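You operate a simulated robot arm through the tools that you are given. There is no shell and no other tool. Be economical: measure what you need, move in short steps, check, and stop when the job is done.

You run a simulated robot arm. Do the job below in one go: nothing can be reset, and whatever is moved stays where it is left.

## Task
Heat the sealer and seal the black well plate.
Fine: press again if it shows REPEAT; keep out of the hot slot; switch off, put the plate back in its nest, shut the drawer.

Only the result counts: the job must be done as asked and must still hold three seconds after the hand-in. Knocking over, shifting, dropping, spilling or breaking anything else fails it. Lids that push on must go on centred and level and be pressed home; caps that screw on are set level and turned clockwise until they are tight.

## Robot
A 6-joint arm with a two-finger parallel gripper, fixed in place. Base frame: the origin is at the foot of the arm, x ahead of it, y to its left, z up; the work surface is at about z = 0.006. Lengths are in m, angles in degrees, forces in N, time in s.
With the tool pointing down near the work surface it reaches from about 0.12 to 0.5 m from the base axis. Its first joint turns from -72.0 to 72.0 degrees. Payload 0.65 kg.
The TCP is the grasp point between the finger pads, 0.025 m short of the fingertips. In the tool frame z runs along the fingers and y along their closing line. The gripper opens to 0.076 m. The fingers are 0.018 m wide and 0.01 m thick; the gripper's body (0.036 by 0.078 m) begins 0.045 m behind the TCP.
Orientation is that of the tool frame in the base frame, as [roll, pitch, yaw] about the fixed x, y, z axes, in that order (R = Rz(yaw) Ry(pitch) Rx(roll)). With the fingers straight down and closing along the base's y, the tool's x points along the base's -x, its y along +y and its z along -z.

## Interface
- The arm moves only by the tool apply_moves. Its argument "moves" is a list of rows, each an object (a shift or turn left out is 0, a gripper value left out holds the last) with "delta_pos": the shift along the tool's x, y, z in cm, a list of three; "rotation": the turn, a rotation vector about the tool's x, y, z in degrees, a list of three. In form: [{"delta_pos": [tx, ty, tz], "rotation": [rx, ry, rz]}, ...]. A call has 1 to 10 rows; each row is the pose to reach, as a shift and turn from the pose commanded when the call began, along the tool's axes at that moment. "fingers" is the finger opening in cm, from 0 to 7.6, set as the call begins (left out, the last holds). Each row takes 0.2 s and may step no farther than 0.05 m and 8.6 degrees from the row before; otherwise, or with a gripper value out of range, the whole call is refused. Where a pose cannot be reached the arm comes as near as it can. A force on the tool above 50 N (or 10 N above the force at the start of the call, whichever is more), or a blocked arm, ends the call early, and 0.2 s more pass. Each finger travels about 0.108 m/s and halts on what it meets, pressing with about 26 N; the grip force reading is that of the motor and also rises with nothing between the fingers. The clock runs only during rows and for 0.2 s after the last one: add rows that repeat a pose to give the fingers time. It gives the time, the measured TCP pose, the force on the tool (base axes), the opening and the grip force at its end, in the units of the frame above (readings bear some noise), and new pictures: "show" is both (left out), scene, wrist or none.
- Cameras (640 x 400 px; columns grow to the right, rows downward): "scene" is fixed at [0.0786, 0.2942, 0.4198]; the picture's right is [-0.51, -0.86, 0.00], its down [-0.37, 0.22, -0.90] and it looks along [0.78, -0.46, -0.43] (base axes); focal length 214 px, centre (320, 200). "wrist" rides on the gripper at [-0.028, 0, -0.045] in the tool frame; the picture's right is [0.00, -1.00, 0.00], its down [0.97, 0.00, -0.24] and it looks along [0.24, 0.00, 0.97] (tool axes); focal length 218 px, centre (320, 200). There is no depth. A picture from a camera that has moved, and an enlarged one, comes with that camera's place and axes in the base frame and with its lens.
- close_up(camera, box): a new picture of the part [left, top, right, bottom] of that camera's present view, enlarged. The clock stands still meanwhile.
- finish_job(): hands the job in; it is judged then, once.

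Work in short steps. Places have to be worked out from the pictures, the camera data and where the tool is seen: move nearer, look again, correct. Check each grasp and each placing, and mend what went wrong. You have 120 turns and 150 pictures in all, those below and enlarged ones among them. Open the gripper and draw the arm clear of the work before you hand the job in, unless the task says otherwise; then end with one line.

The tools are called by a JSON object that holds its "fn" and its "kwargs". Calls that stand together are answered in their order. apply_moves: Moves the arm, as the interface text tells. Its arguments: {"type":"object","properties":{"moves":{"type":"array","items":{"type":"object","properties":{"delta_pos":{"type":"array","items":{"type":"number"}},"rotation":{"type":"array","items":{"type":"number"}}}}},"fingers":{"type":"number"},"show":{"type":"string","enum":["both","scene","wrist","none"]}},"required":["moves"]} The other tools are called the same way: close_up (camera, box) takes an enlarged picture of a part of a camera's view; finish_job () hands the job in.

At the start:

```text
time_s: 0.0
ee_pos: [0.2328, 0.0606, 0.3987]
ee_rot: [180.0, 0.0, -180.0]
force: [-0.1, 0.2, 0.4]
width: 0.0762
finger_force: 0.1
```

scene: 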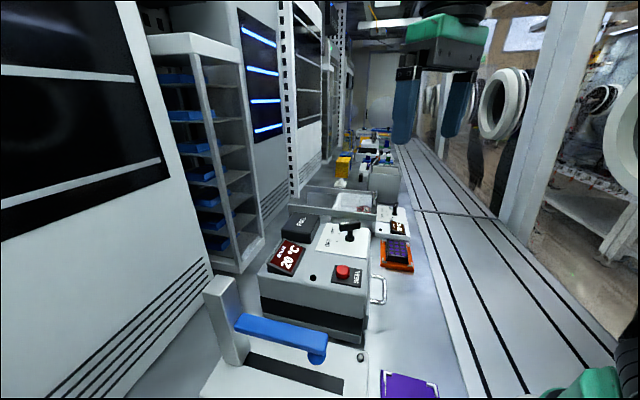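
wrist: 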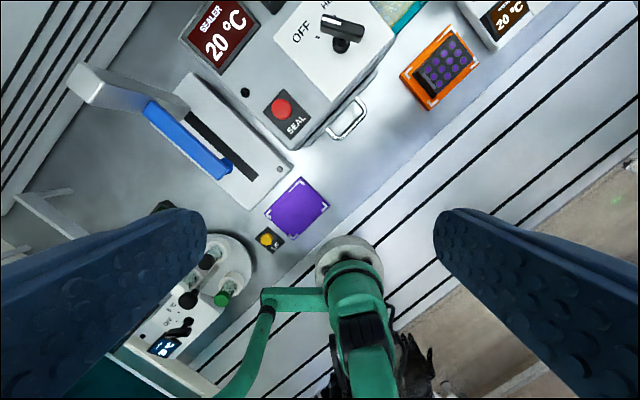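

The sealer is ahead, with a dial (OFF/HEAT), a SEAL button, a drawer handle and a black plate in an orange nest. I take enlarged views to understand it before moving.

{"fn": "close_up", "kwargs": {"camera": "scene", "box": [240, 180, 440, 305]}}

{"fn": "close_up", "kwargs": {"camera": "wrist", "box": [160, 0, 560, 250]}}

{"fn": "close_up", "kwargs": {"camera": "scene", "box": [180, 270, 460, 400]}}

```text
3.20 times, centred on (340, 242) of scene
camera zoom: at [0.0786, 0.2942, 0.4198], right [-0.51, -0.86, 0.0], down [-0.37, 0.22, -0.9], along [0.78, -0.46, -0.43], focal length 686 px, centre (256, 64)
```

zoom: 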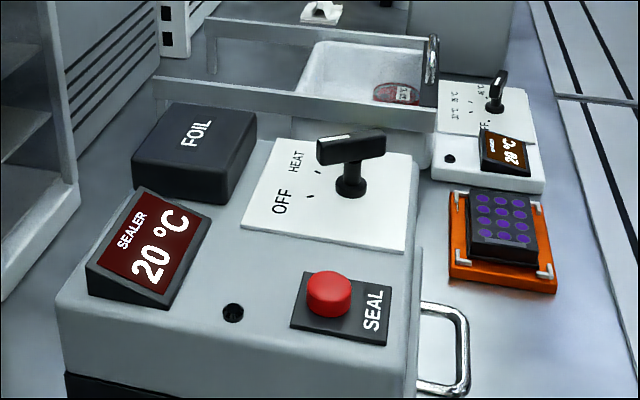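

```text
1.60 times, centred on (360, 125) of wrist
camera zoom: at [0.2611, 0.0622, 0.4436], right [0.0, -1.0, 0.0], down [-0.97, 0.0, 0.24], along [-0.24, 0.0, -0.97], focal length 349 px, centre (256, 320)
```

zoom: 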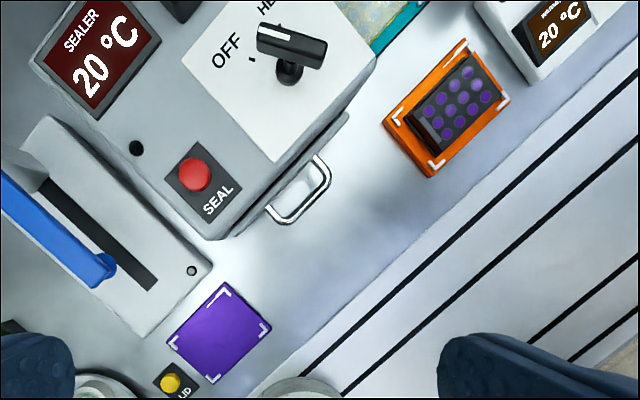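

```text
2.29 times, centred on (320, 335) of scene
camera zoom: at [0.0786, 0.2942, 0.4198], right [-0.51, -0.86, 0.0], down [-0.37, 0.22, -0.9], along [0.78, -0.46, -0.43], focal length 490 px, centre (320, -109)
```

zoom: 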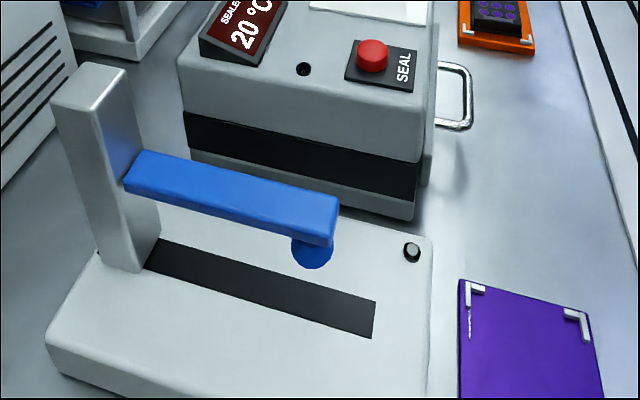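

Stereo estimates: button ≈ (0.31, 0.11, 0.14), dial ≈ (0.39, 0.035, 0.13+), handle ≈ (0.31, 0.01), nest ≈ (0.39, -0.15). I move over the area and turn the tool ~41° to line up with the sealer, staying high.

{"fn": "apply_moves", "kwargs": {"moves": [{"delta_pos": [-1.3, -0.8, 0.4], "rotation": [0, 0, 8.2]}, {"delta_pos": [-2.6, -1.6, 0.8], "rotation": [0, 0, 16.4]}, {"delta_pos": [-3.9, -2.4, 1.2], "rotation": [0, 0, 24.6]}, {"delta_pos": [-5.2, -3.2, 1.6], "rotation": [0, 0, 32.8]}, {"delta_pos": [-6.7, -4.0, 2.0], "rotation": [0, 0, 41]}, {"delta_pos": [-6.7, -4.0, 2.0], "rotation": [0, 0, 41]}]}}

```text
time_s: 1.4
ee_pos: [0.3004, 0.0202, 0.3799]
ee_rot: [179.9, 0.0, 138.9]
force: [0.0, -0.3, -0.4]
width: 0.076
finger_force: 0.0
camera wrist: at [0.3217, 0.0036, 0.4237], right [-0.66, -0.75, 0.0], down [-0.73, 0.64, 0.24], along [-0.18, 0.16, -0.97], focal length 218 px, centre (320, 200)
```

scene: 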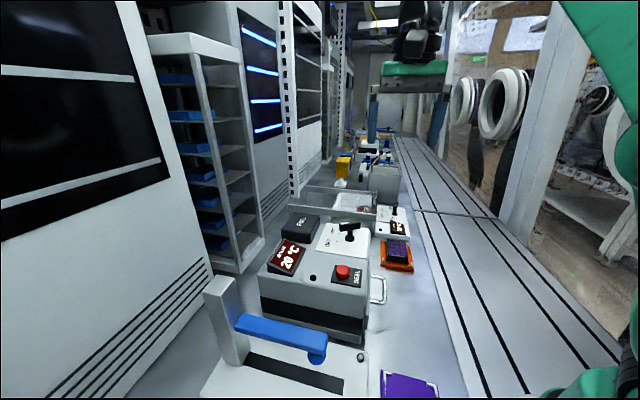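
wrist: 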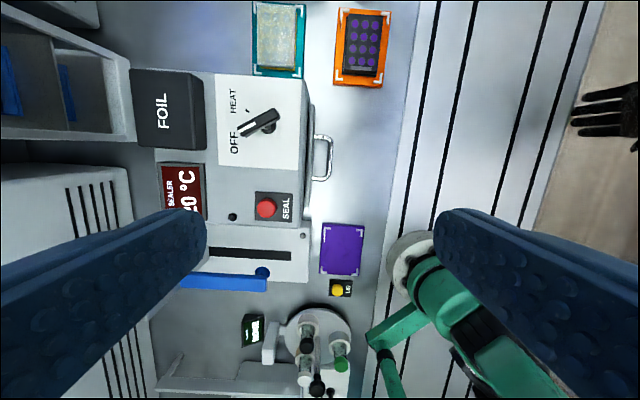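

Now aligned within ~4°. Zooming in on the sealer and nest.

{"fn": "close_up", "kwargs": {"camera": "wrist", "box": [140, 0, 420, 175]}}

{"fn": "close_up", "kwargs": {"camera": "wrist", "box": [220, 70, 380, 170]}}

```text
2.29 times, centred on (280, 88) of wrist
camera zoom: at [0.3217, 0.0036, 0.4237], right [-0.66, -0.75, 0.0], down [-0.73, 0.64, 0.24], along [-0.18, 0.16, -0.97], focal length 499 px, centre (411, 457)
```

zoom: 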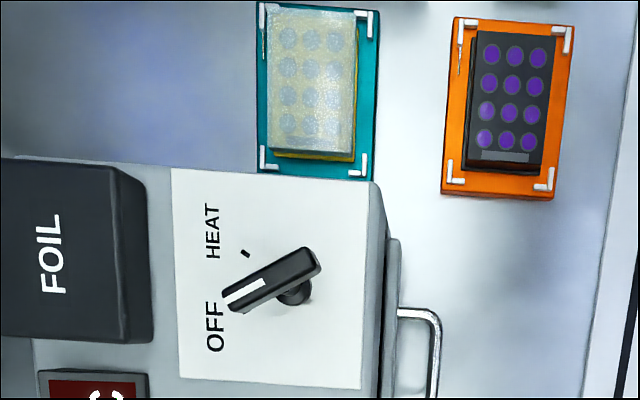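

```text
4.00 times, centred on (300, 120) of wrist
camera zoom: at [0.3217, 0.0036, 0.4237], right [-0.66, -0.75, 0.0], down [-0.73, 0.64, 0.24], along [-0.18, 0.16, -0.97], focal length 873 px, centre (400, 520)
```

zoom: 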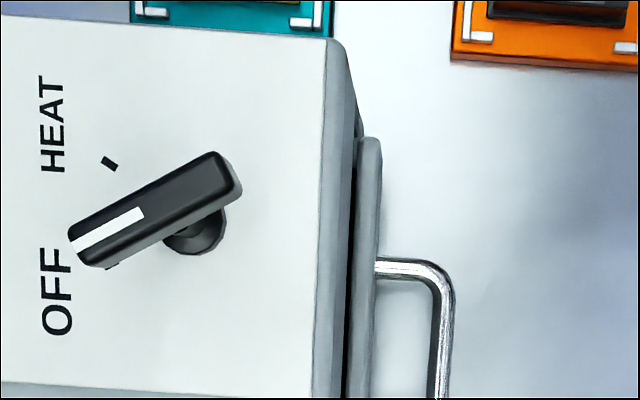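

The dial's white pointer is at OFF; HEAT lies ~60° clockwise. I'll come above the dial with the tool turned to grip its bar (tool yaw ≈ -107°), rotating the way that stays nearer the neutral wrist.

{"fn": "apply_moves", "kwargs": {"moves": [{"delta_pos": [-0.5, 0.7, 0.5], "rotation": [0, 0, -8.5]}, {"delta_pos": [-1.0, 1.4, 1], "rotation": [0, 0, -17]}, {"delta_pos": [-1.6, 2.1, 2], "rotation": [0, 0, -25.5]}, {"delta_pos": [-2.1, 2.8, 3], "rotation": [0, 0, -34]}, {"delta_pos": [-2.6, 3.5, 4], "rotation": [0, 0, -42.5]}, {"delta_pos": [-3.1, 4.3, 5], "rotation": [0, 0, -51]}, {"delta_pos": [-3.7, 5.0, 6], "rotation": [0, 0, -59.5]}, {"delta_pos": [-4.2, 5.7, 7], "rotation": [0, 0, -68]}, {"delta_pos": [-4.7, 6.4, 8], "rotation": [0, 0, -76.5]}, {"delta_pos": [-5.2, 7.1, 8.5], "rotation": [0, 0, -85]}], "show": "none"}}

{"fn": "apply_moves", "kwargs": {"moves": [{"rotation": [0, 0, -8]}, {"rotation": [0, 0, -16]}, {"rotation": [0, 0, -24]}, {"rotation": [0, 0, -29]}, {"rotation": [0, 0, -29]}]}}

```text
time_s: 3.6
ee_pos: [0.3867, 0.0414, 0.2934]
ee_rot: [179.9, 0.1, -135.8]
force: [0.0, -0.2, -0.5]
width: 0.0759
finger_force: 0.0
```

```text
time_s: 4.8
ee_pos: [0.3845, 0.0408, 0.2958]
ee_rot: [180.0, 0.0, -106.9]
force: [0.6, 0.5, -0.2]
width: 0.076
finger_force: 0.1
camera wrist: at [0.3942, 0.0682, 0.3385], right [0.96, -0.29, 0.0], down [-0.28, -0.93, 0.24], along [-0.07, -0.23, -0.97], focal length 218 px, centre (320, 200)
```

scene: 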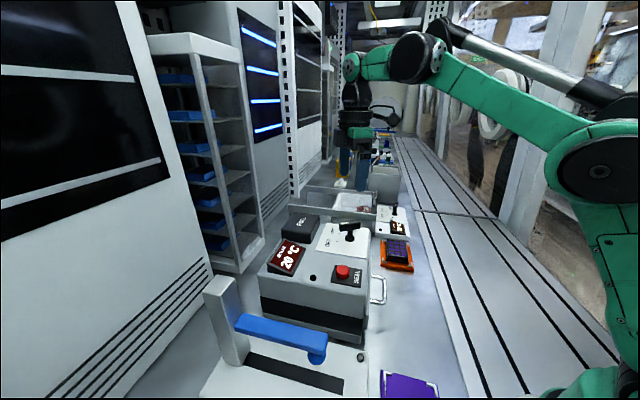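
wrist: 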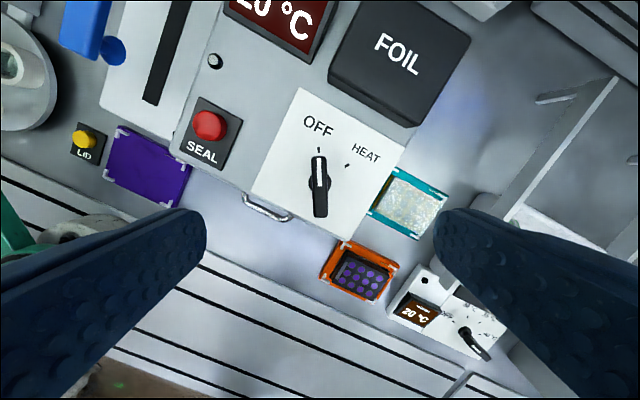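

The bar is aligned under the tool, centred ≈ (0.385, 0.039). I narrow the fingers to 4 cm and come down to just around the bar.

{"fn": "apply_moves", "kwargs": {"moves": [{"delta_pos": [0.2, 0, 4]}, {"delta_pos": [0.2, 0, 8]}, {"delta_pos": [0.2, 0, 11.5]}, {"delta_pos": [0.2, 0, 12.3]}, {"delta_pos": [0.2, 0, 12.3]}], "fingers": 4.0}}

{"fn": "close_up", "kwargs": {"camera": "scene", "box": [270, 180, 430, 280]}}

```text
time_s: 6.0
ee_pos: [0.385, 0.0376, 0.1697]
ee_rot: [-180.0, 0.0, -107.0]
force: [-0.6, 0.1, -0.6]
width: 0.0399
finger_force: 0.0
camera wrist: at [0.3938, 0.0657, 0.2151], right [0.96, -0.29, 0.0], down [-0.28, -0.93, 0.24], along [-0.07, -0.23, -0.97], focal length 218 px, centre (320, 200)
```

scene: 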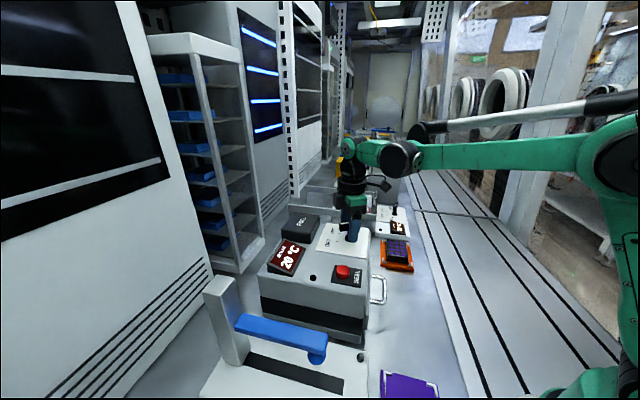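
wrist: 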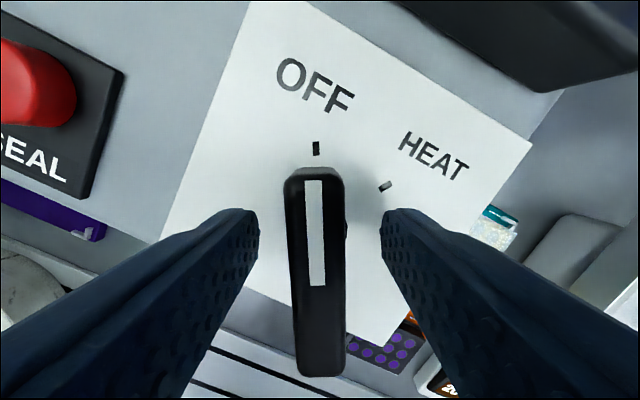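

```text
4.00 times, centred on (350, 230) of scene
camera zoom: at [0.0786, 0.2942, 0.4198], right [-0.51, -0.86, 0.0], down [-0.37, 0.22, -0.9], along [0.78, -0.46, -0.43], focal length 858 px, centre (200, 80)
```

zoom: 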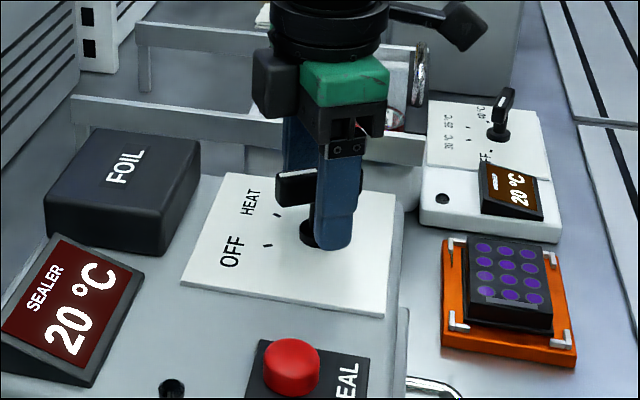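

The bar sits between the fingers. Closing on it.

{"fn": "apply_moves", "kwargs": {"moves": [{"delta_pos": [0, 0, 0]}, {"delta_pos": [0, 0, 0]}, {"delta_pos": [0, 0, 0]}], "fingers": 0.6, "show": "wrist"}}

```text
time_s: 6.8
ee_pos: [0.3848, 0.0378, 0.1714]
ee_rot: [179.8, -0.1, -107.0]
force: [-11.1, 4.6, -8.2]
width: 0.0119
finger_force: 32.4
camera wrist: at [0.3936, 0.066, 0.2152], right [0.96, -0.29, 0.0], down [-0.28, -0.93, 0.24], along [-0.07, -0.23, -0.97], focal length 218 px, centre (320, 200)
```

wrist: 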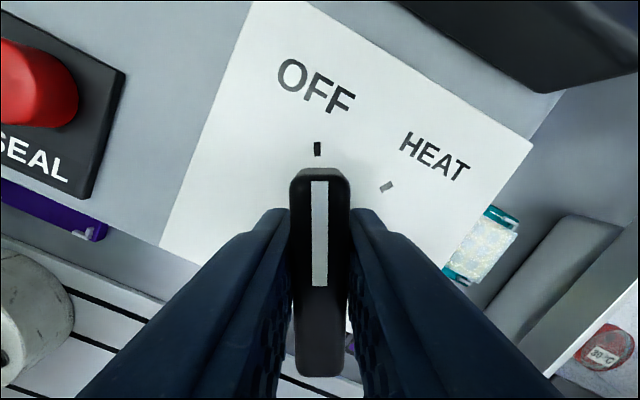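

Gripped (1.2 cm bar). Turning 60° clockwise, with a slight shift to relieve the side load.

{"fn": "apply_moves", "kwargs": {"moves": [{"delta_pos": [0, 0.1, 0], "rotation": [0, 0, 7.5]}, {"delta_pos": [0, 0.1, 0], "rotation": [0, 0, 15]}, {"delta_pos": [0, 0.1, 0], "rotation": [0, 0, 22.5]}, {"delta_pos": [0, 0.1, 0], "rotation": [0, 0, 30]}], "show": "wrist"}}

```text
time_s: 7.8
ee_pos: [0.3837, 0.0376, 0.1712]
ee_rot: [-179.9, 0.0, -137.1]
force: [8.2, -8.8, -3.1]
width: 0.0157
finger_force: 5.9
camera wrist: at [0.4054, 0.0581, 0.2159], right [0.68, -0.73, 0.0], down [-0.71, -0.66, 0.24], along [-0.18, -0.16, -0.97], focal length 218 px, centre (320, 200)
```

wrist: 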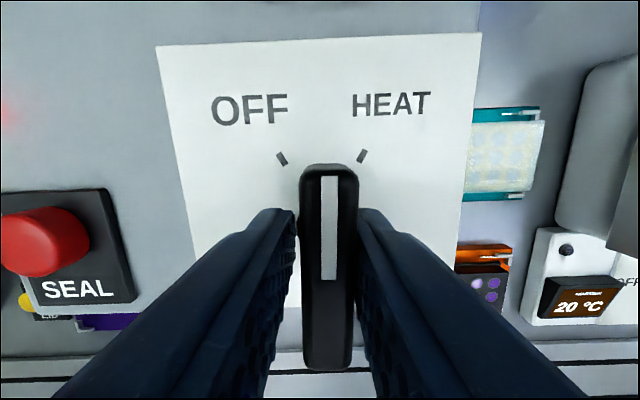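

Halfway and following. Continuing the other 30°.

{"fn": "apply_moves", "kwargs": {"moves": [{"rotation": [0, 0, 7.5]}, {"rotation": [0, 0, 15]}, {"rotation": [0, 0, 22.5]}, {"rotation": [0, 0, 30]}, {"rotation": [0, 0, 32]}]}}

{"fn": "close_up", "kwargs": {"camera": "scene", "box": [260, 200, 400, 290]}}

```text
time_s: 9.0
ee_pos: [0.3844, 0.0382, 0.1704]
ee_rot: [180.0, 0.0, -169.2]
force: [12.0, -14.6, 4.5]
width: 0.0195
finger_force: 8.4
camera wrist: at [0.412, 0.045, 0.2154], right [0.19, -0.98, 0.0], down [-0.95, -0.18, 0.24], along [-0.24, -0.05, -0.97], focal length 218 px, centre (320, 200)
```

scene: 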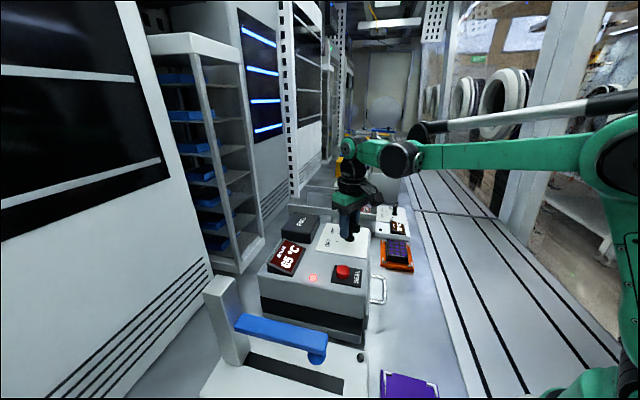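
wrist: 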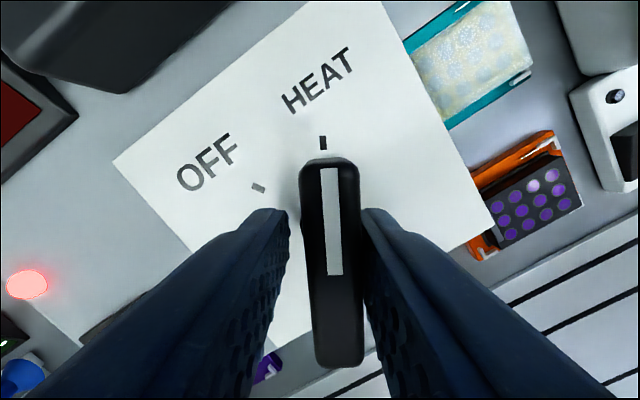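

```text
4.44 times, centred on (330, 245) of scene
camera zoom: at [0.0786, 0.2942, 0.4198], right [-0.51, -0.86, 0.0], down [-0.37, 0.22, -0.9], along [0.78, -0.46, -0.43], focal length 953 px, centre (276, 0)
```

zoom: 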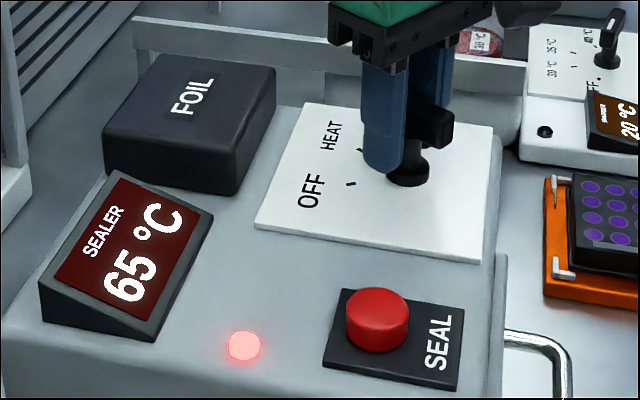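

Heating works: lamp lit, 65 °C. I release the dial and rise straight up.

{"fn": "apply_moves", "kwargs": {"moves": [{"delta_pos": [0, 0, 0]}, {"delta_pos": [0, 0, 0]}, {"delta_pos": [0, 0, -3]}, {"delta_pos": [0, 0, -7]}, {"delta_pos": [0, 0, -11]}], "fingers": 4.0, "show": "wrist"}}

```text
time_s: 10.2
ee_pos: [0.3842, 0.0373, 0.2814]
ee_rot: [180.0, 0.1, -169.0]
force: [-0.4, 0.1, -1.4]
width: 0.0399
finger_force: 0.1
camera wrist: at [0.4118, 0.0448, 0.3258], right [0.19, -0.98, 0.0], down [-0.95, -0.18, 0.24], along [-0.24, -0.05, -0.97], focal length 218 px, centre (320, 200)
```

wrist: 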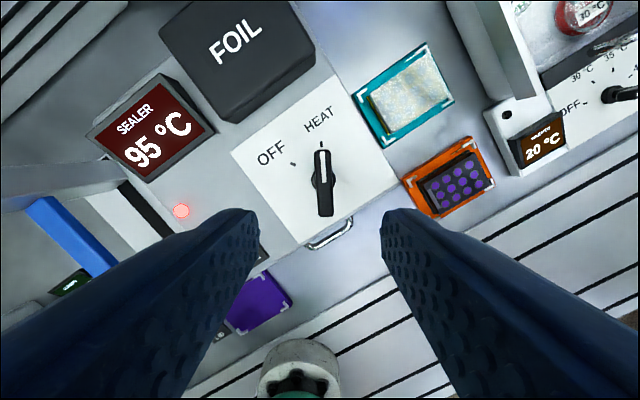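

Dial is on HEAT, 95 °C. Now I move above the drawer handle, tool yaw to 135° so the closing line matches the drawer direction.

{"fn": "apply_moves", "kwargs": {"moves": [{"delta_pos": [1.6, -0.4, 0], "rotation": [0, 0, 8]}, {"delta_pos": [3.2, -0.8, 0], "rotation": [0, 0, 16]}, {"delta_pos": [4.8, -1.2, 0], "rotation": [0, 0, 24]}, {"delta_pos": [6.4, -1.6, 1], "rotation": [0, 0, 32]}, {"delta_pos": [8.0, -2.0, 3], "rotation": [0, 0, 40]}, {"delta_pos": [9.6, -2.4, 5], "rotation": [0, 0, 48]}, {"delta_pos": [11.1, -2.6, 6], "rotation": [0, 0, 56]}, {"delta_pos": [11.1, -2.6, 6], "rotation": [0, 0, 56]}], "show": "both", "fingers": 2.2}}

{"fn": "close_up", "kwargs": {"camera": "scene", "box": [250, 210, 410, 310]}}

```text
time_s: 12.0
ee_pos: [0.2805, -0.0077, 0.2207]
ee_rot: [179.9, 0.0, 134.8]
force: [0.3, -0.6, -0.7]
width: 0.0221
finger_force: 0.2
camera wrist: at [0.2999, -0.0268, 0.2651], right [-0.71, -0.71, 0.0], down [-0.68, 0.69, 0.24], along [-0.17, 0.17, -0.97], focal length 218 px, centre (320, 200)
```

scene: 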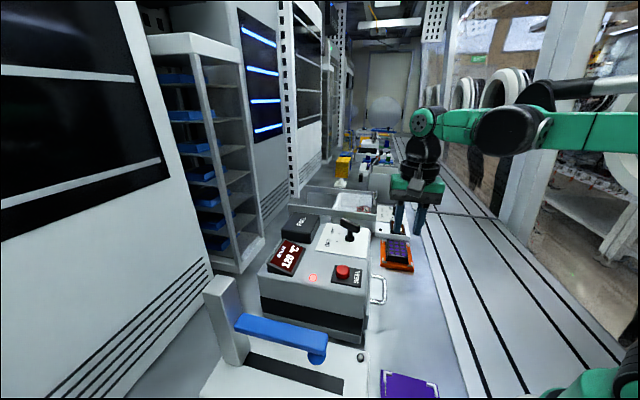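
wrist: 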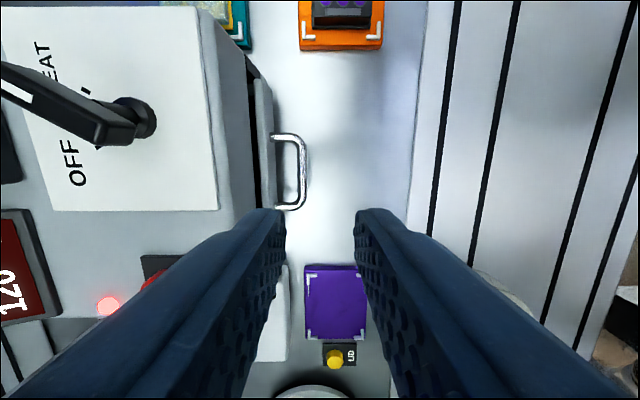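

```text
4.00 times, centred on (330, 260) of scene
camera zoom: at [0.0786, 0.2942, 0.4198], right [-0.51, -0.86, 0.0], down [-0.37, 0.22, -0.9], along [0.78, -0.46, -0.43], focal length 858 px, centre (280, -40)
```

zoom: 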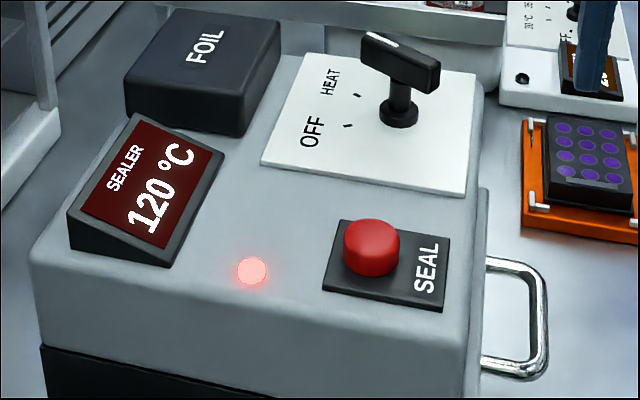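

Sealer shows 120 °C. Stereo puts the handle bar at ≈ (0.294, 0.002, 0.052), ~2.5 cm off the drawer front. I'll tilt the tool 20° outward so the gripper body clears the housing and come to a pre-grasp point.

{"fn": "apply_moves", "kwargs": {"moves": [{"delta_pos": [0, -0.2, 3], "rotation": [-7, 0, 0]}, {"delta_pos": [-0.1, -0.5, 6], "rotation": [-14, 0, 0]}, {"delta_pos": [-0.2, -0.7, 9], "rotation": [-20, 0, 0]}, {"delta_pos": [-0.24, -0.73, 10.4], "rotation": [-20, 0, 0]}, {"delta_pos": [-0.24, -0.73, 10.4], "rotation": [-20, 0, 0]}], "fingers": 1.8}}

{"fn": "close_up", "kwargs": {"camera": "scene", "box": [290, 180, 450, 320]}}

```text
time_s: 13.2
ee_pos: [0.2774, -0.016, 0.1174]
ee_rot: [159.9, 0.0, 135.0]
force: [0.2, -0.9, -0.4]
width: 0.0181
finger_force: 0.0
camera wrist: at [0.2859, -0.0438, 0.1587], right [-0.66, -0.66, -0.34], down [-0.74, 0.63, 0.23], along [0.07, 0.41, -0.91], focal length 218 px, centre (320, 200)
```

scene: 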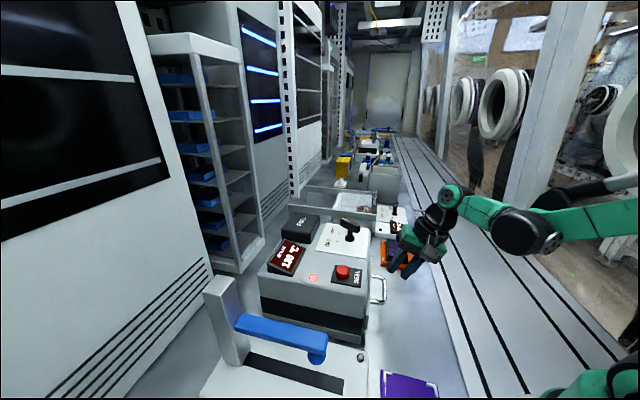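
wrist: 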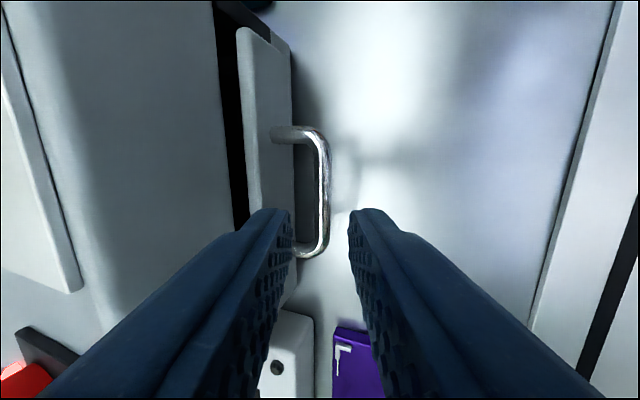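

```text
2.86 times, centred on (370, 250) of scene
camera zoom: at [0.0786, 0.2942, 0.4198], right [-0.51, -0.86, 0.0], down [-0.37, 0.22, -0.9], along [0.78, -0.46, -0.43], focal length 613 px, centre (177, 57)
```

zoom: 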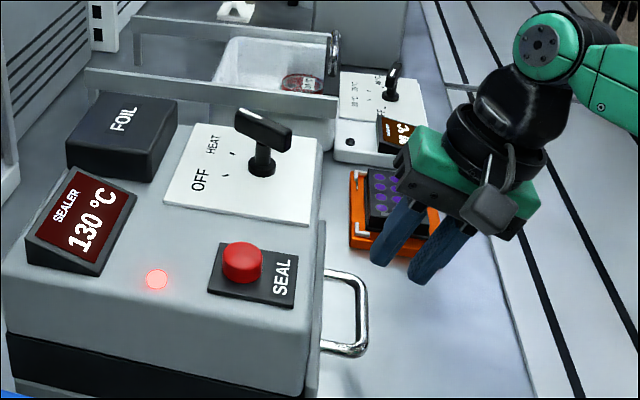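

The bar appears 3 mm outward and 4 mm along from the aim line; correcting, then sliding in along the tool axis.

{"fn": "apply_moves", "kwargs": {"moves": [{"delta_pos": [-0.3, -0.25, 1.5]}, {"delta_pos": [-0.3, -0.25, 3.5]}, {"delta_pos": [-0.3, -0.25, 5]}, {"delta_pos": [-0.3, -0.25, 6]}, {"delta_pos": [-0.3, -0.25, 6]}]}}

{"fn": "close_up", "kwargs": {"camera": "scene", "box": [290, 180, 450, 320]}}

```text
time_s: 14.4
ee_pos: [0.2932, -0.0045, 0.0606]
ee_rot: [160.0, -0.1, 135.1]
force: [0.2, 0.2, 0.5]
width: 0.0182
finger_force: 0.1
camera wrist: at [0.3012, -0.033, 0.1024], right [-0.66, -0.66, -0.34], down [-0.74, 0.63, 0.23], along [0.07, 0.4, -0.91], focal length 218 px, centre (320, 200)
```

scene: 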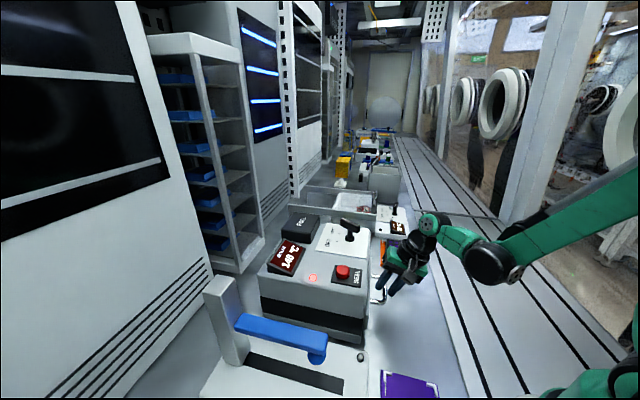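
wrist: 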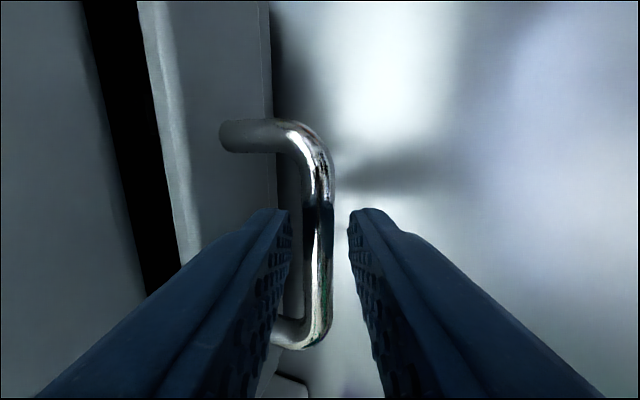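

```text
2.86 times, centred on (370, 250) of scene
camera zoom: at [0.0786, 0.2942, 0.4198], right [-0.51, -0.86, 0.0], down [-0.37, 0.22, -0.9], along [0.78, -0.46, -0.43], focal length 613 px, centre (177, 57)
```

zoom: 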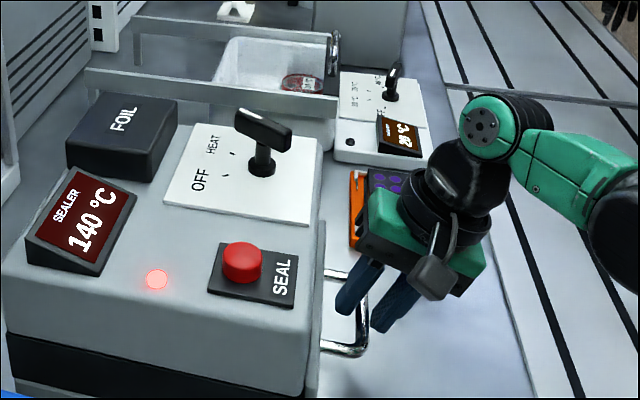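

The fingers straddle the bar; close and check the grip.

{"fn": "apply_moves", "kwargs": {"moves": [{"delta_pos": [0, 0, 0]}, {"delta_pos": [0, 0, 0]}], "fingers": 0.3, "show": "none"}}

{"fn": "apply_moves", "kwargs": {"moves": [{"delta_pos": [0, -0.94, -0.342]}, {"delta_pos": [0, -1.88, -0.684]}, {"delta_pos": [0, -2.82, -1.026]}, {"delta_pos": [0, -3.76, -1.368]}]}}

```text
time_s: 15.0
ee_pos: [0.2929, -0.0039, 0.0598]
ee_rot: [160.0, 0.0, 134.8]
force: [-0.2, 1.0, -5.0]
width: 0.0096
finger_force: 30.9
```

```text
time_s: 16.0
ee_pos: [0.2632, -0.0329, 0.0613]
ee_rot: [159.9, -0.1, 135.0]
force: [-8.1, 10.1, 24.2]
width: 0.0095
finger_force: 31.2
camera wrist: at [0.2729, -0.0615, 0.1022], right [-0.66, -0.66, -0.34], down [-0.74, 0.63, 0.23], along [0.06, 0.41, -0.91], focal length 218 px, centre (320, 200)
```

scene: 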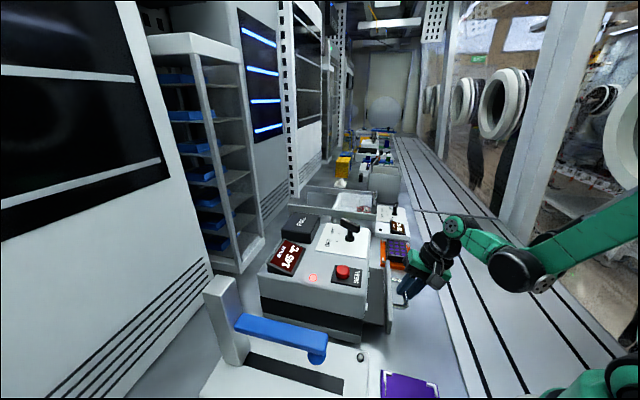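
wrist: 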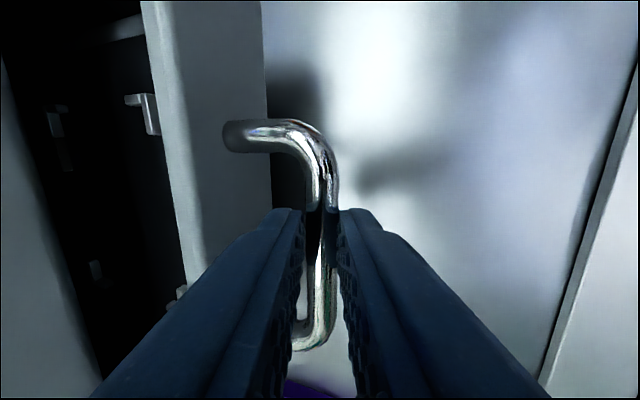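

The drawer is sliding out (4 cm). Continue pulling until its stop.

{"fn": "apply_moves", "kwargs": {"moves": [{"delta_pos": [0, -0.94, -0.44]}, {"delta_pos": [0, -1.88, -0.78]}, {"delta_pos": [0, -2.82, -1.13]}, {"delta_pos": [0, -3.76, -1.47]}]}}

```text
time_s: 17.0
ee_pos: [0.2342, -0.0617, 0.0591]
ee_rot: [160.0, 0.0, 134.9]
force: [-5.4, 7.0, -23.9]
width: 0.0095
finger_force: 30.8
camera wrist: at [0.244, -0.0903, 0.1026], right [-0.67, -0.66, -0.34], down [-0.74, 0.63, 0.23], along [0.07, 0.4, -0.91], focal length 218 px, centre (320, 200)
```

scene: 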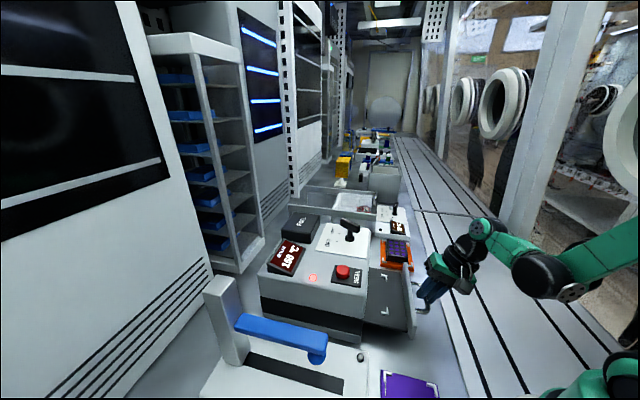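
wrist: 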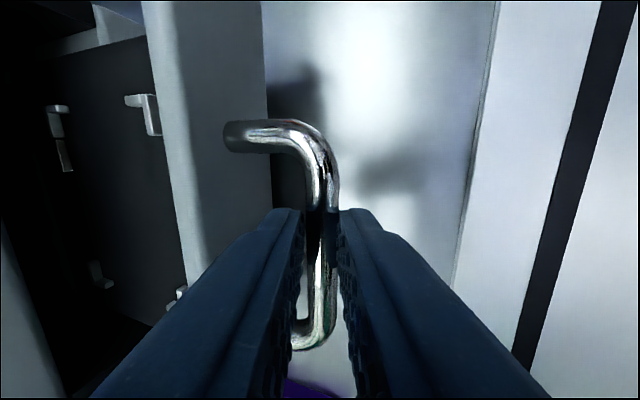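

Out 8 cm, corner marks of the tray visible. Pull further, watching for the stop.

{"fn": "apply_moves", "kwargs": {"moves": [{"delta_pos": [0, -0.94, -0.31]}, {"delta_pos": [0, -1.88, -0.65]}, {"delta_pos": [0, -2.82, -0.99]}, {"delta_pos": [0, -3.76, -1.33]}]}}

{"fn": "close_up", "kwargs": {"camera": "scene", "box": [270, 200, 460, 350]}}

```text
time_s: 18.0
ee_pos: [0.2071, -0.0887, 0.0601]
ee_rot: [159.8, 0.0, 135.1]
force: [-4.3, 5.3, 28.5]
width: 0.01
finger_force: 31.4
camera wrist: at [0.2159, -0.1186, 0.1021], right [-0.66, -0.66, -0.34], down [-0.74, 0.63, 0.23], along [0.07, 0.41, -0.91], focal length 218 px, centre (320, 200)
```

scene: 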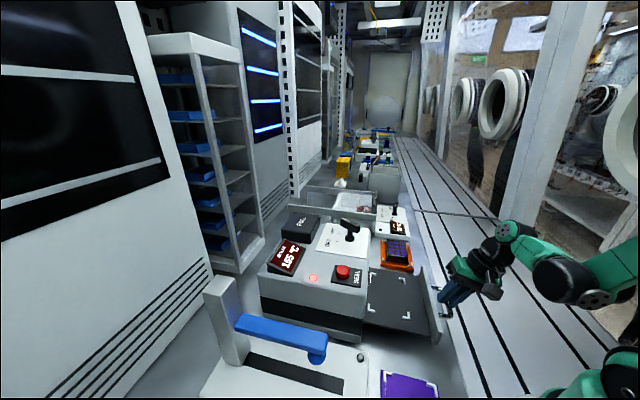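
wrist: 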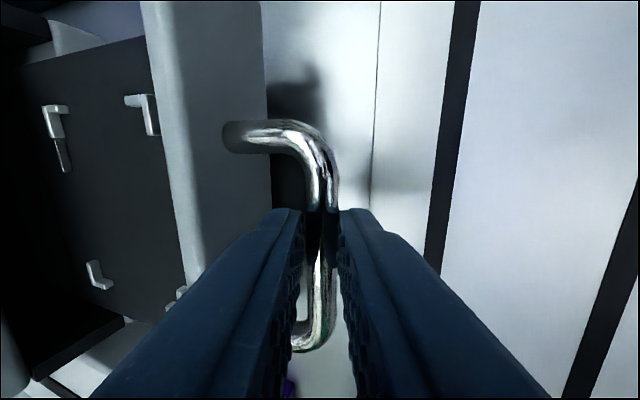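

```text
2.67 times, centred on (365, 275) of scene
camera zoom: at [0.0786, 0.2942, 0.4198], right [-0.51, -0.86, 0.0], down [-0.37, 0.22, -0.9], along [0.78, -0.46, -0.43], focal length 572 px, centre (200, 0)
```

zoom: 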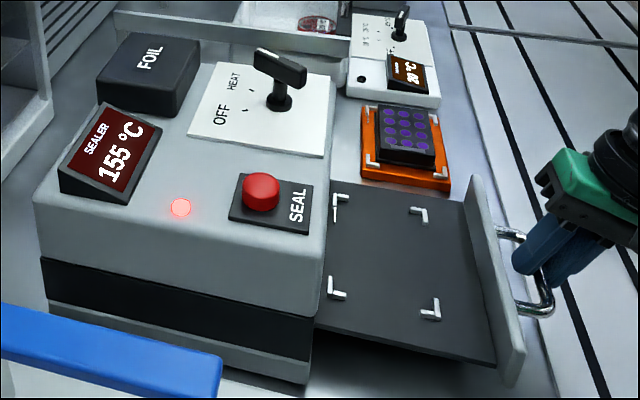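

The tray with its corner brackets is out, but the inner brackets are near the housing. Try a further 1.5 cm.

{"fn": "apply_moves", "kwargs": {"moves": [{"delta_pos": [0, -0.5, -0.2]}, {"delta_pos": [0, -1.0, -0.4]}, {"delta_pos": [0, -1.41, -0.55]}], "show": "none"}}

```text
time_s: 18.8
ee_pos: [0.1975, -0.0982, 0.0608]
ee_rot: [159.5, 0.1, 135.1]
force: [30.2, 23.4, -17.3]
width: 0.01
finger_force: 31.2
```

Now at the stop (force along the pull). Release and back out along the tool axis.

{"fn": "apply_moves", "kwargs": {"moves": [{"delta_pos": [0, 0.1, 0]}, {"delta_pos": [0, 0.1, 0]}, {"delta_pos": [0, 0.1, -3]}, {"delta_pos": [0, 0.1, -7]}, {"delta_pos": [0, 0.1, -11.5]}, {"delta_pos": [0, 0.1, -16]}, {"delta_pos": [0, 0.1, -16]}], "fingers": 1.8}}

```text
time_s: 20.4
ee_pos: [0.1577, -0.138, 0.2102]
ee_rot: [160.0, -0.1, 135.0]
force: [-0.1, 0.3, -0.6]
width: 0.0177
finger_force: 0.1
camera wrist: at [0.1676, -0.1669, 0.2531], right [-0.66, -0.66, -0.34], down [-0.74, 0.63, 0.23], along [0.07, 0.4, -0.91], focal length 218 px, centre (320, 200)
```

scene: 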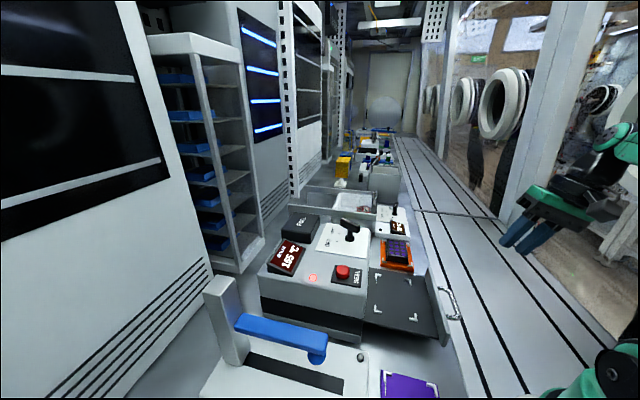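
wrist: 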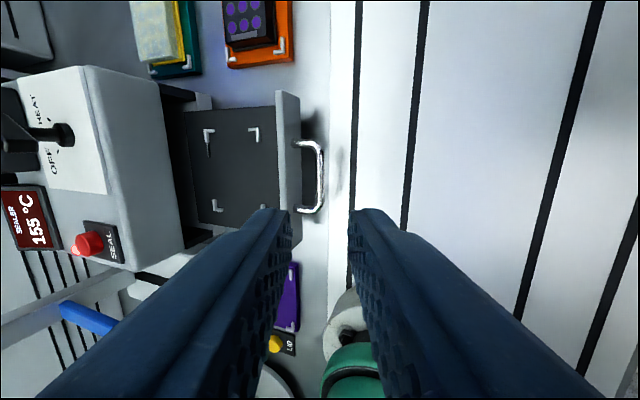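

Tray is out to its stop and the handle freed. Now untilt and move above the orange nest to inspect the plate.

{"fn": "apply_moves", "kwargs": {"moves": [{"delta_pos": [-2.9, 2.54, 0.75], "rotation": [5, 0, 0]}, {"delta_pos": [-5.8, 5.08, 1.5], "rotation": [10, 0, 0]}, {"delta_pos": [-8.7, 7.6, 2.24], "rotation": [15, 0, 0]}, {"delta_pos": [-11.6, 10.15, 3.0], "rotation": [20, 0, 0]}, {"delta_pos": [-14.5, 12.7, 3.73], "rotation": [20, 0, 0]}, {"delta_pos": [-17.4, 15.23, 4.48], "rotation": [20, 0, 0]}, {"delta_pos": [-17.4, 15.23, 4.48], "rotation": [20, 0, 0]}], "fingers": 7.6}}

{"fn": "close_up", "kwargs": {"camera": "wrist", "box": [200, 60, 440, 240]}}

{"fn": "close_up", "kwargs": {"camera": "scene", "box": [340, 200, 460, 350]}}

```text
time_s: 22.0
ee_pos: [0.3932, -0.1496, 0.2212]
ee_rot: [-180.0, 0.0, 135.1]
force: [0.5, -0.6, -0.5]
width: 0.076
finger_force: 0.1
camera wrist: at [0.4135, -0.1681, 0.2651], right [-0.71, -0.71, 0.0], down [-0.69, 0.69, 0.24], along [-0.17, 0.17, -0.97], focal length 218 px, centre (320, 200)
```

scene: 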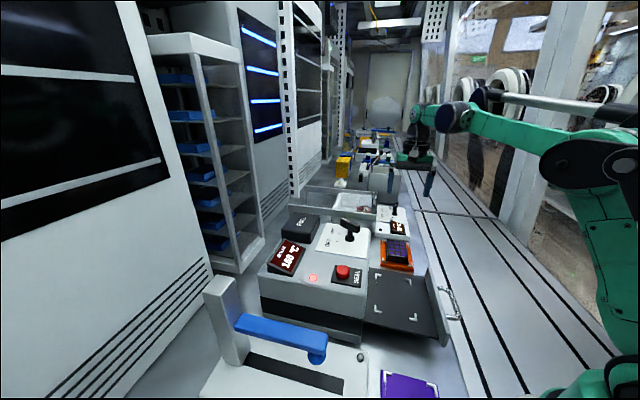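
wrist: 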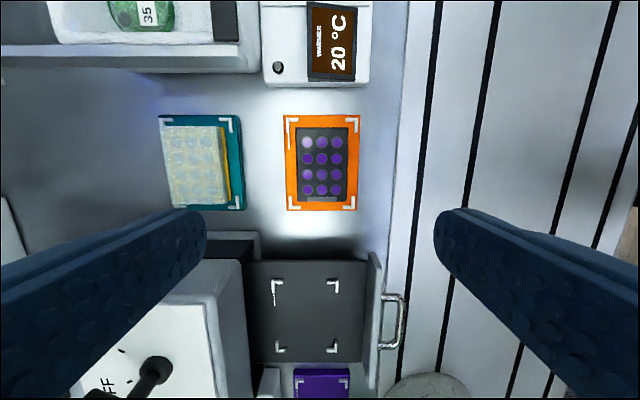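

```text
2.22 times, centred on (320, 150) of wrist
camera zoom: at [0.4135, -0.1681, 0.2651], right [-0.71, -0.71, 0.0], down [-0.69, 0.69, 0.24], along [-0.17, 0.17, -0.97], focal length 485 px, centre (320, 311)
```

zoom: 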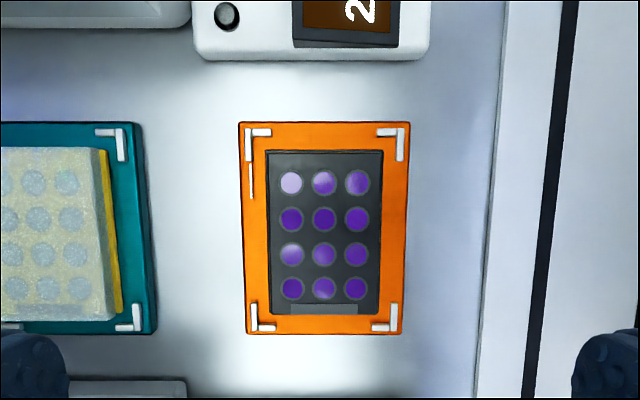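

```text
2.67 times, centred on (400, 275) of scene
camera zoom: at [0.0786, 0.2942, 0.4198], right [-0.51, -0.86, 0.0], down [-0.37, 0.22, -0.9], along [0.78, -0.46, -0.43], focal length 572 px, centre (107, 0)
```

zoom: 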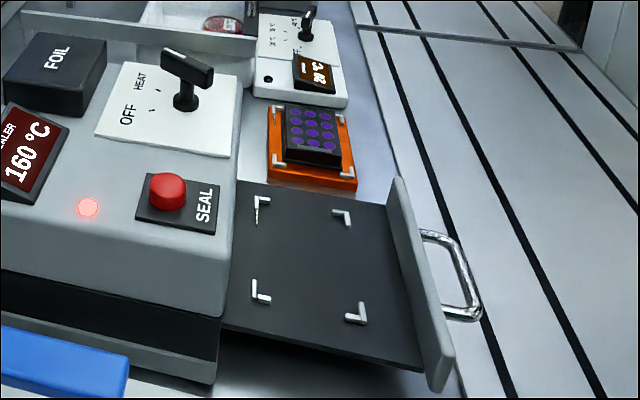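

Plate is ≈ 54 × 80 mm, centred ≈ (0.398, -0.156), top z ≈ 0.03; the notch/label side faces the near end. Temperature 160 °C. Lower over it and recheck centring.

{"fn": "apply_moves", "kwargs": {"moves": [{"delta_pos": [-0.4, -0.05, 4]}, {"delta_pos": [-0.85, -0.1, 8]}, {"delta_pos": [-0.85, -0.1, 12]}, {"delta_pos": [-0.85, -0.1, 14]}, {"delta_pos": [-0.85, -0.1, 14]}]}}

{"fn": "close_up", "kwargs": {"camera": "scene", "box": [340, 210, 460, 285]}}

```text
time_s: 23.2
ee_pos: [0.3978, -0.156, 0.0813]
ee_rot: [-179.9, 0.0, 135.1]
force: [0.6, 0.6, -0.2]
width: 0.0758
finger_force: 0.1
camera wrist: at [0.4183, -0.1744, 0.1256], right [-0.71, -0.71, 0.0], down [-0.69, 0.69, 0.24], along [-0.17, 0.17, -0.97], focal length 218 px, centre (320, 200)
```

scene: 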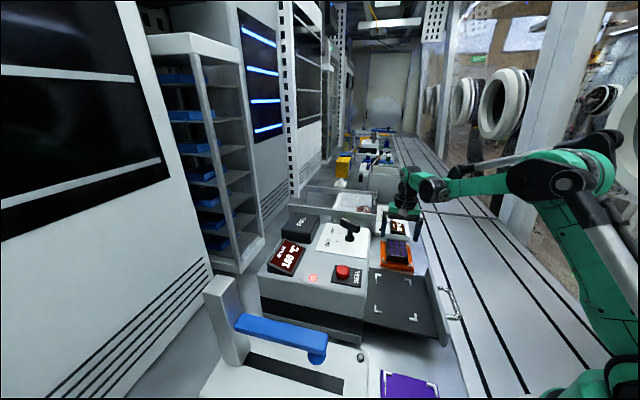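
wrist: 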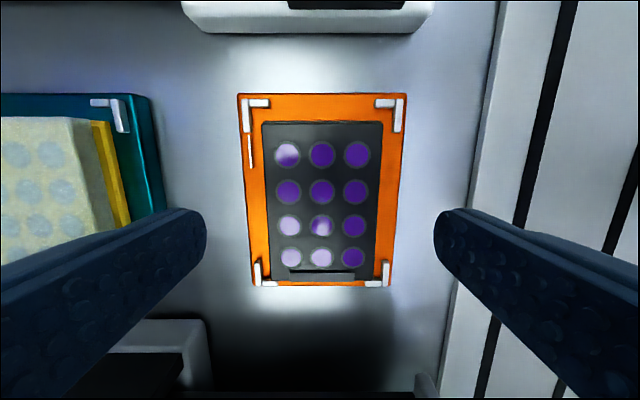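

```text
5.33 times, centred on (400, 248) of scene
camera zoom: at [0.0786, 0.2942, 0.4198], right [-0.51, -0.86, 0.0], down [-0.37, 0.22, -0.9], along [0.78, -0.46, -0.43], focal length 1144 px, centre (-107, -53)
```

zoom: 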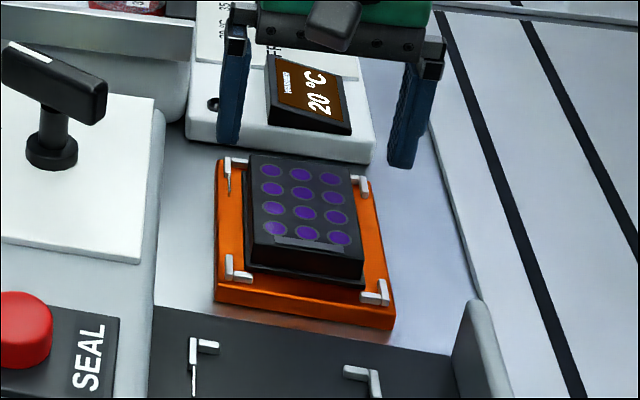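

Well centred (within 3 mm). Descend so the fingertips are near z ≈ 0.022, on the plate's long sides.

{"fn": "apply_moves", "kwargs": {"moves": [{"delta_pos": [-0.2, 0, 2]}, {"delta_pos": [-0.2, -0.05, 3.0]}, {"delta_pos": [-0.2, -0.05, 3.4]}, {"delta_pos": [-0.2, -0.05, 3.4]}]}}

{"fn": "close_up", "kwargs": {"camera": "scene", "box": [340, 210, 460, 285]}}

{"fn": "close_up", "kwargs": {"camera": "scene", "box": [260, 230, 340, 290]}}

```text
time_s: 24.2
ee_pos: [0.4004, -0.1571, 0.0466]
ee_rot: [-180.0, 0.0, 135.0]
force: [-0.4, -0.3, 0.3]
width: 0.0758
finger_force: 0.3
camera wrist: at [0.4197, -0.1758, 0.092], right [-0.71, -0.71, 0.0], down [-0.69, 0.69, 0.24], along [-0.17, 0.17, -0.97], focal length 218 px, centre (320, 200)
```

scene: 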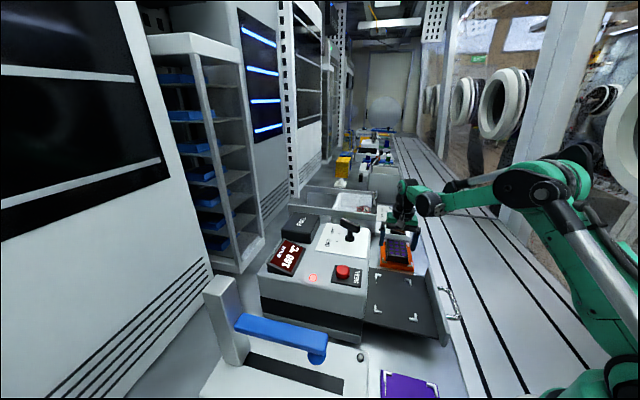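
wrist: 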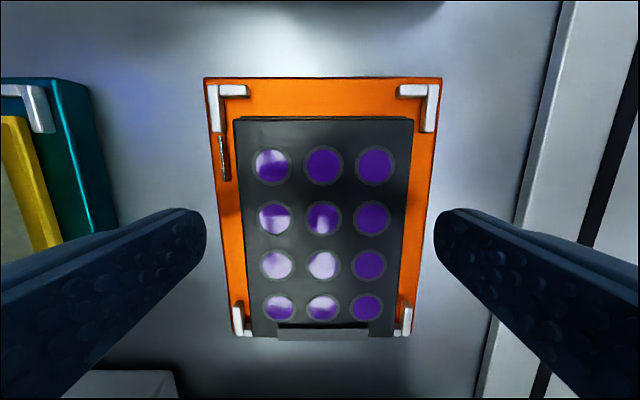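

```text
5.33 times, centred on (400, 248) of scene
camera zoom: at [0.0786, 0.2942, 0.4198], right [-0.51, -0.86, 0.0], down [-0.37, 0.22, -0.9], along [0.78, -0.46, -0.43], focal length 1144 px, centre (-107, -53)
```

zoom: 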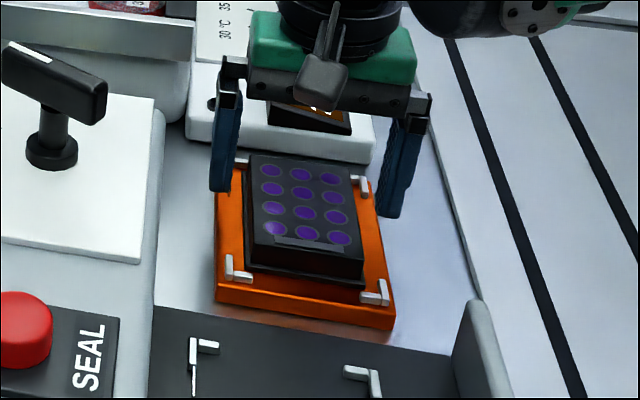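

```text
6.67 times, centred on (300, 260) of scene
camera zoom: at [0.0786, 0.2942, 0.4198], right [-0.51, -0.86, 0.0], down [-0.37, 0.22, -0.9], along [0.78, -0.46, -0.43], focal length 1430 px, centre (453, -200)
```

zoom: 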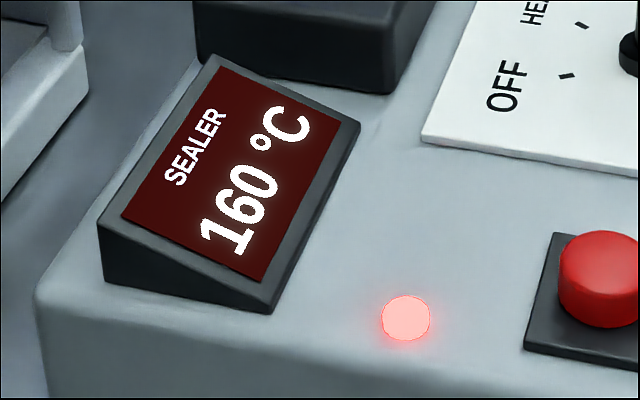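

The plate top height is uncertain (0.02–0.035). I narrow the fingers to 6.6 cm and look at tip height against the nest before closing.

{"fn": "apply_moves", "kwargs": {"moves": [{"delta_pos": [0, -0.1, 0]}, {"delta_pos": [0, -0.1, 0]}], "fingers": 6.4, "show": "wrist"}}

{"fn": "close_up", "kwargs": {"camera": "scene", "box": [370, 220, 430, 280]}}

```text
time_s: 24.8
ee_pos: [0.3988, -0.1591, 0.0475]
ee_rot: [-180.0, 0.0, 135.1]
force: [0.1, 0.2, -0.3]
width: 0.0641
finger_force: 0.0
camera wrist: at [0.4188, -0.1766, 0.0921], right [-0.71, -0.71, 0.0], down [-0.69, 0.69, 0.24], along [-0.17, 0.17, -0.97], focal length 218 px, centre (320, 200)
```

wrist: 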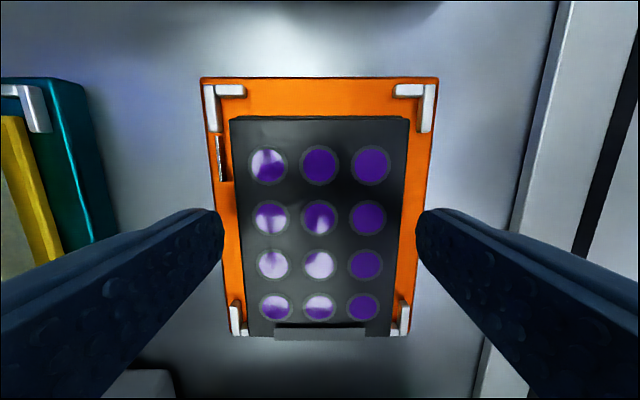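

```text
6.67 times, centred on (400, 250) of scene
camera zoom: at [0.0786, 0.2942, 0.4198], right [-0.51, -0.86, 0.0], down [-0.37, 0.22, -0.9], along [0.78, -0.46, -0.43], focal length 1430 px, centre (-213, -133)
```

zoom: 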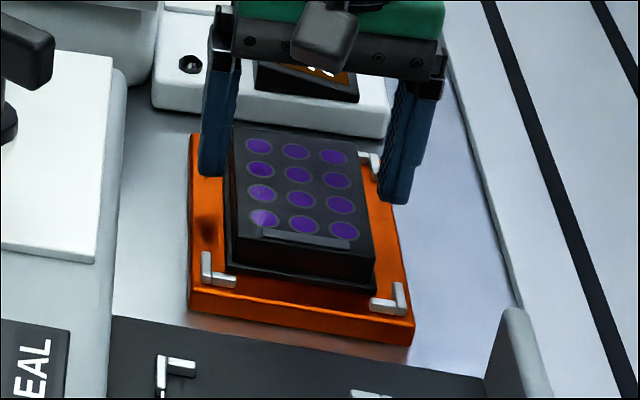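

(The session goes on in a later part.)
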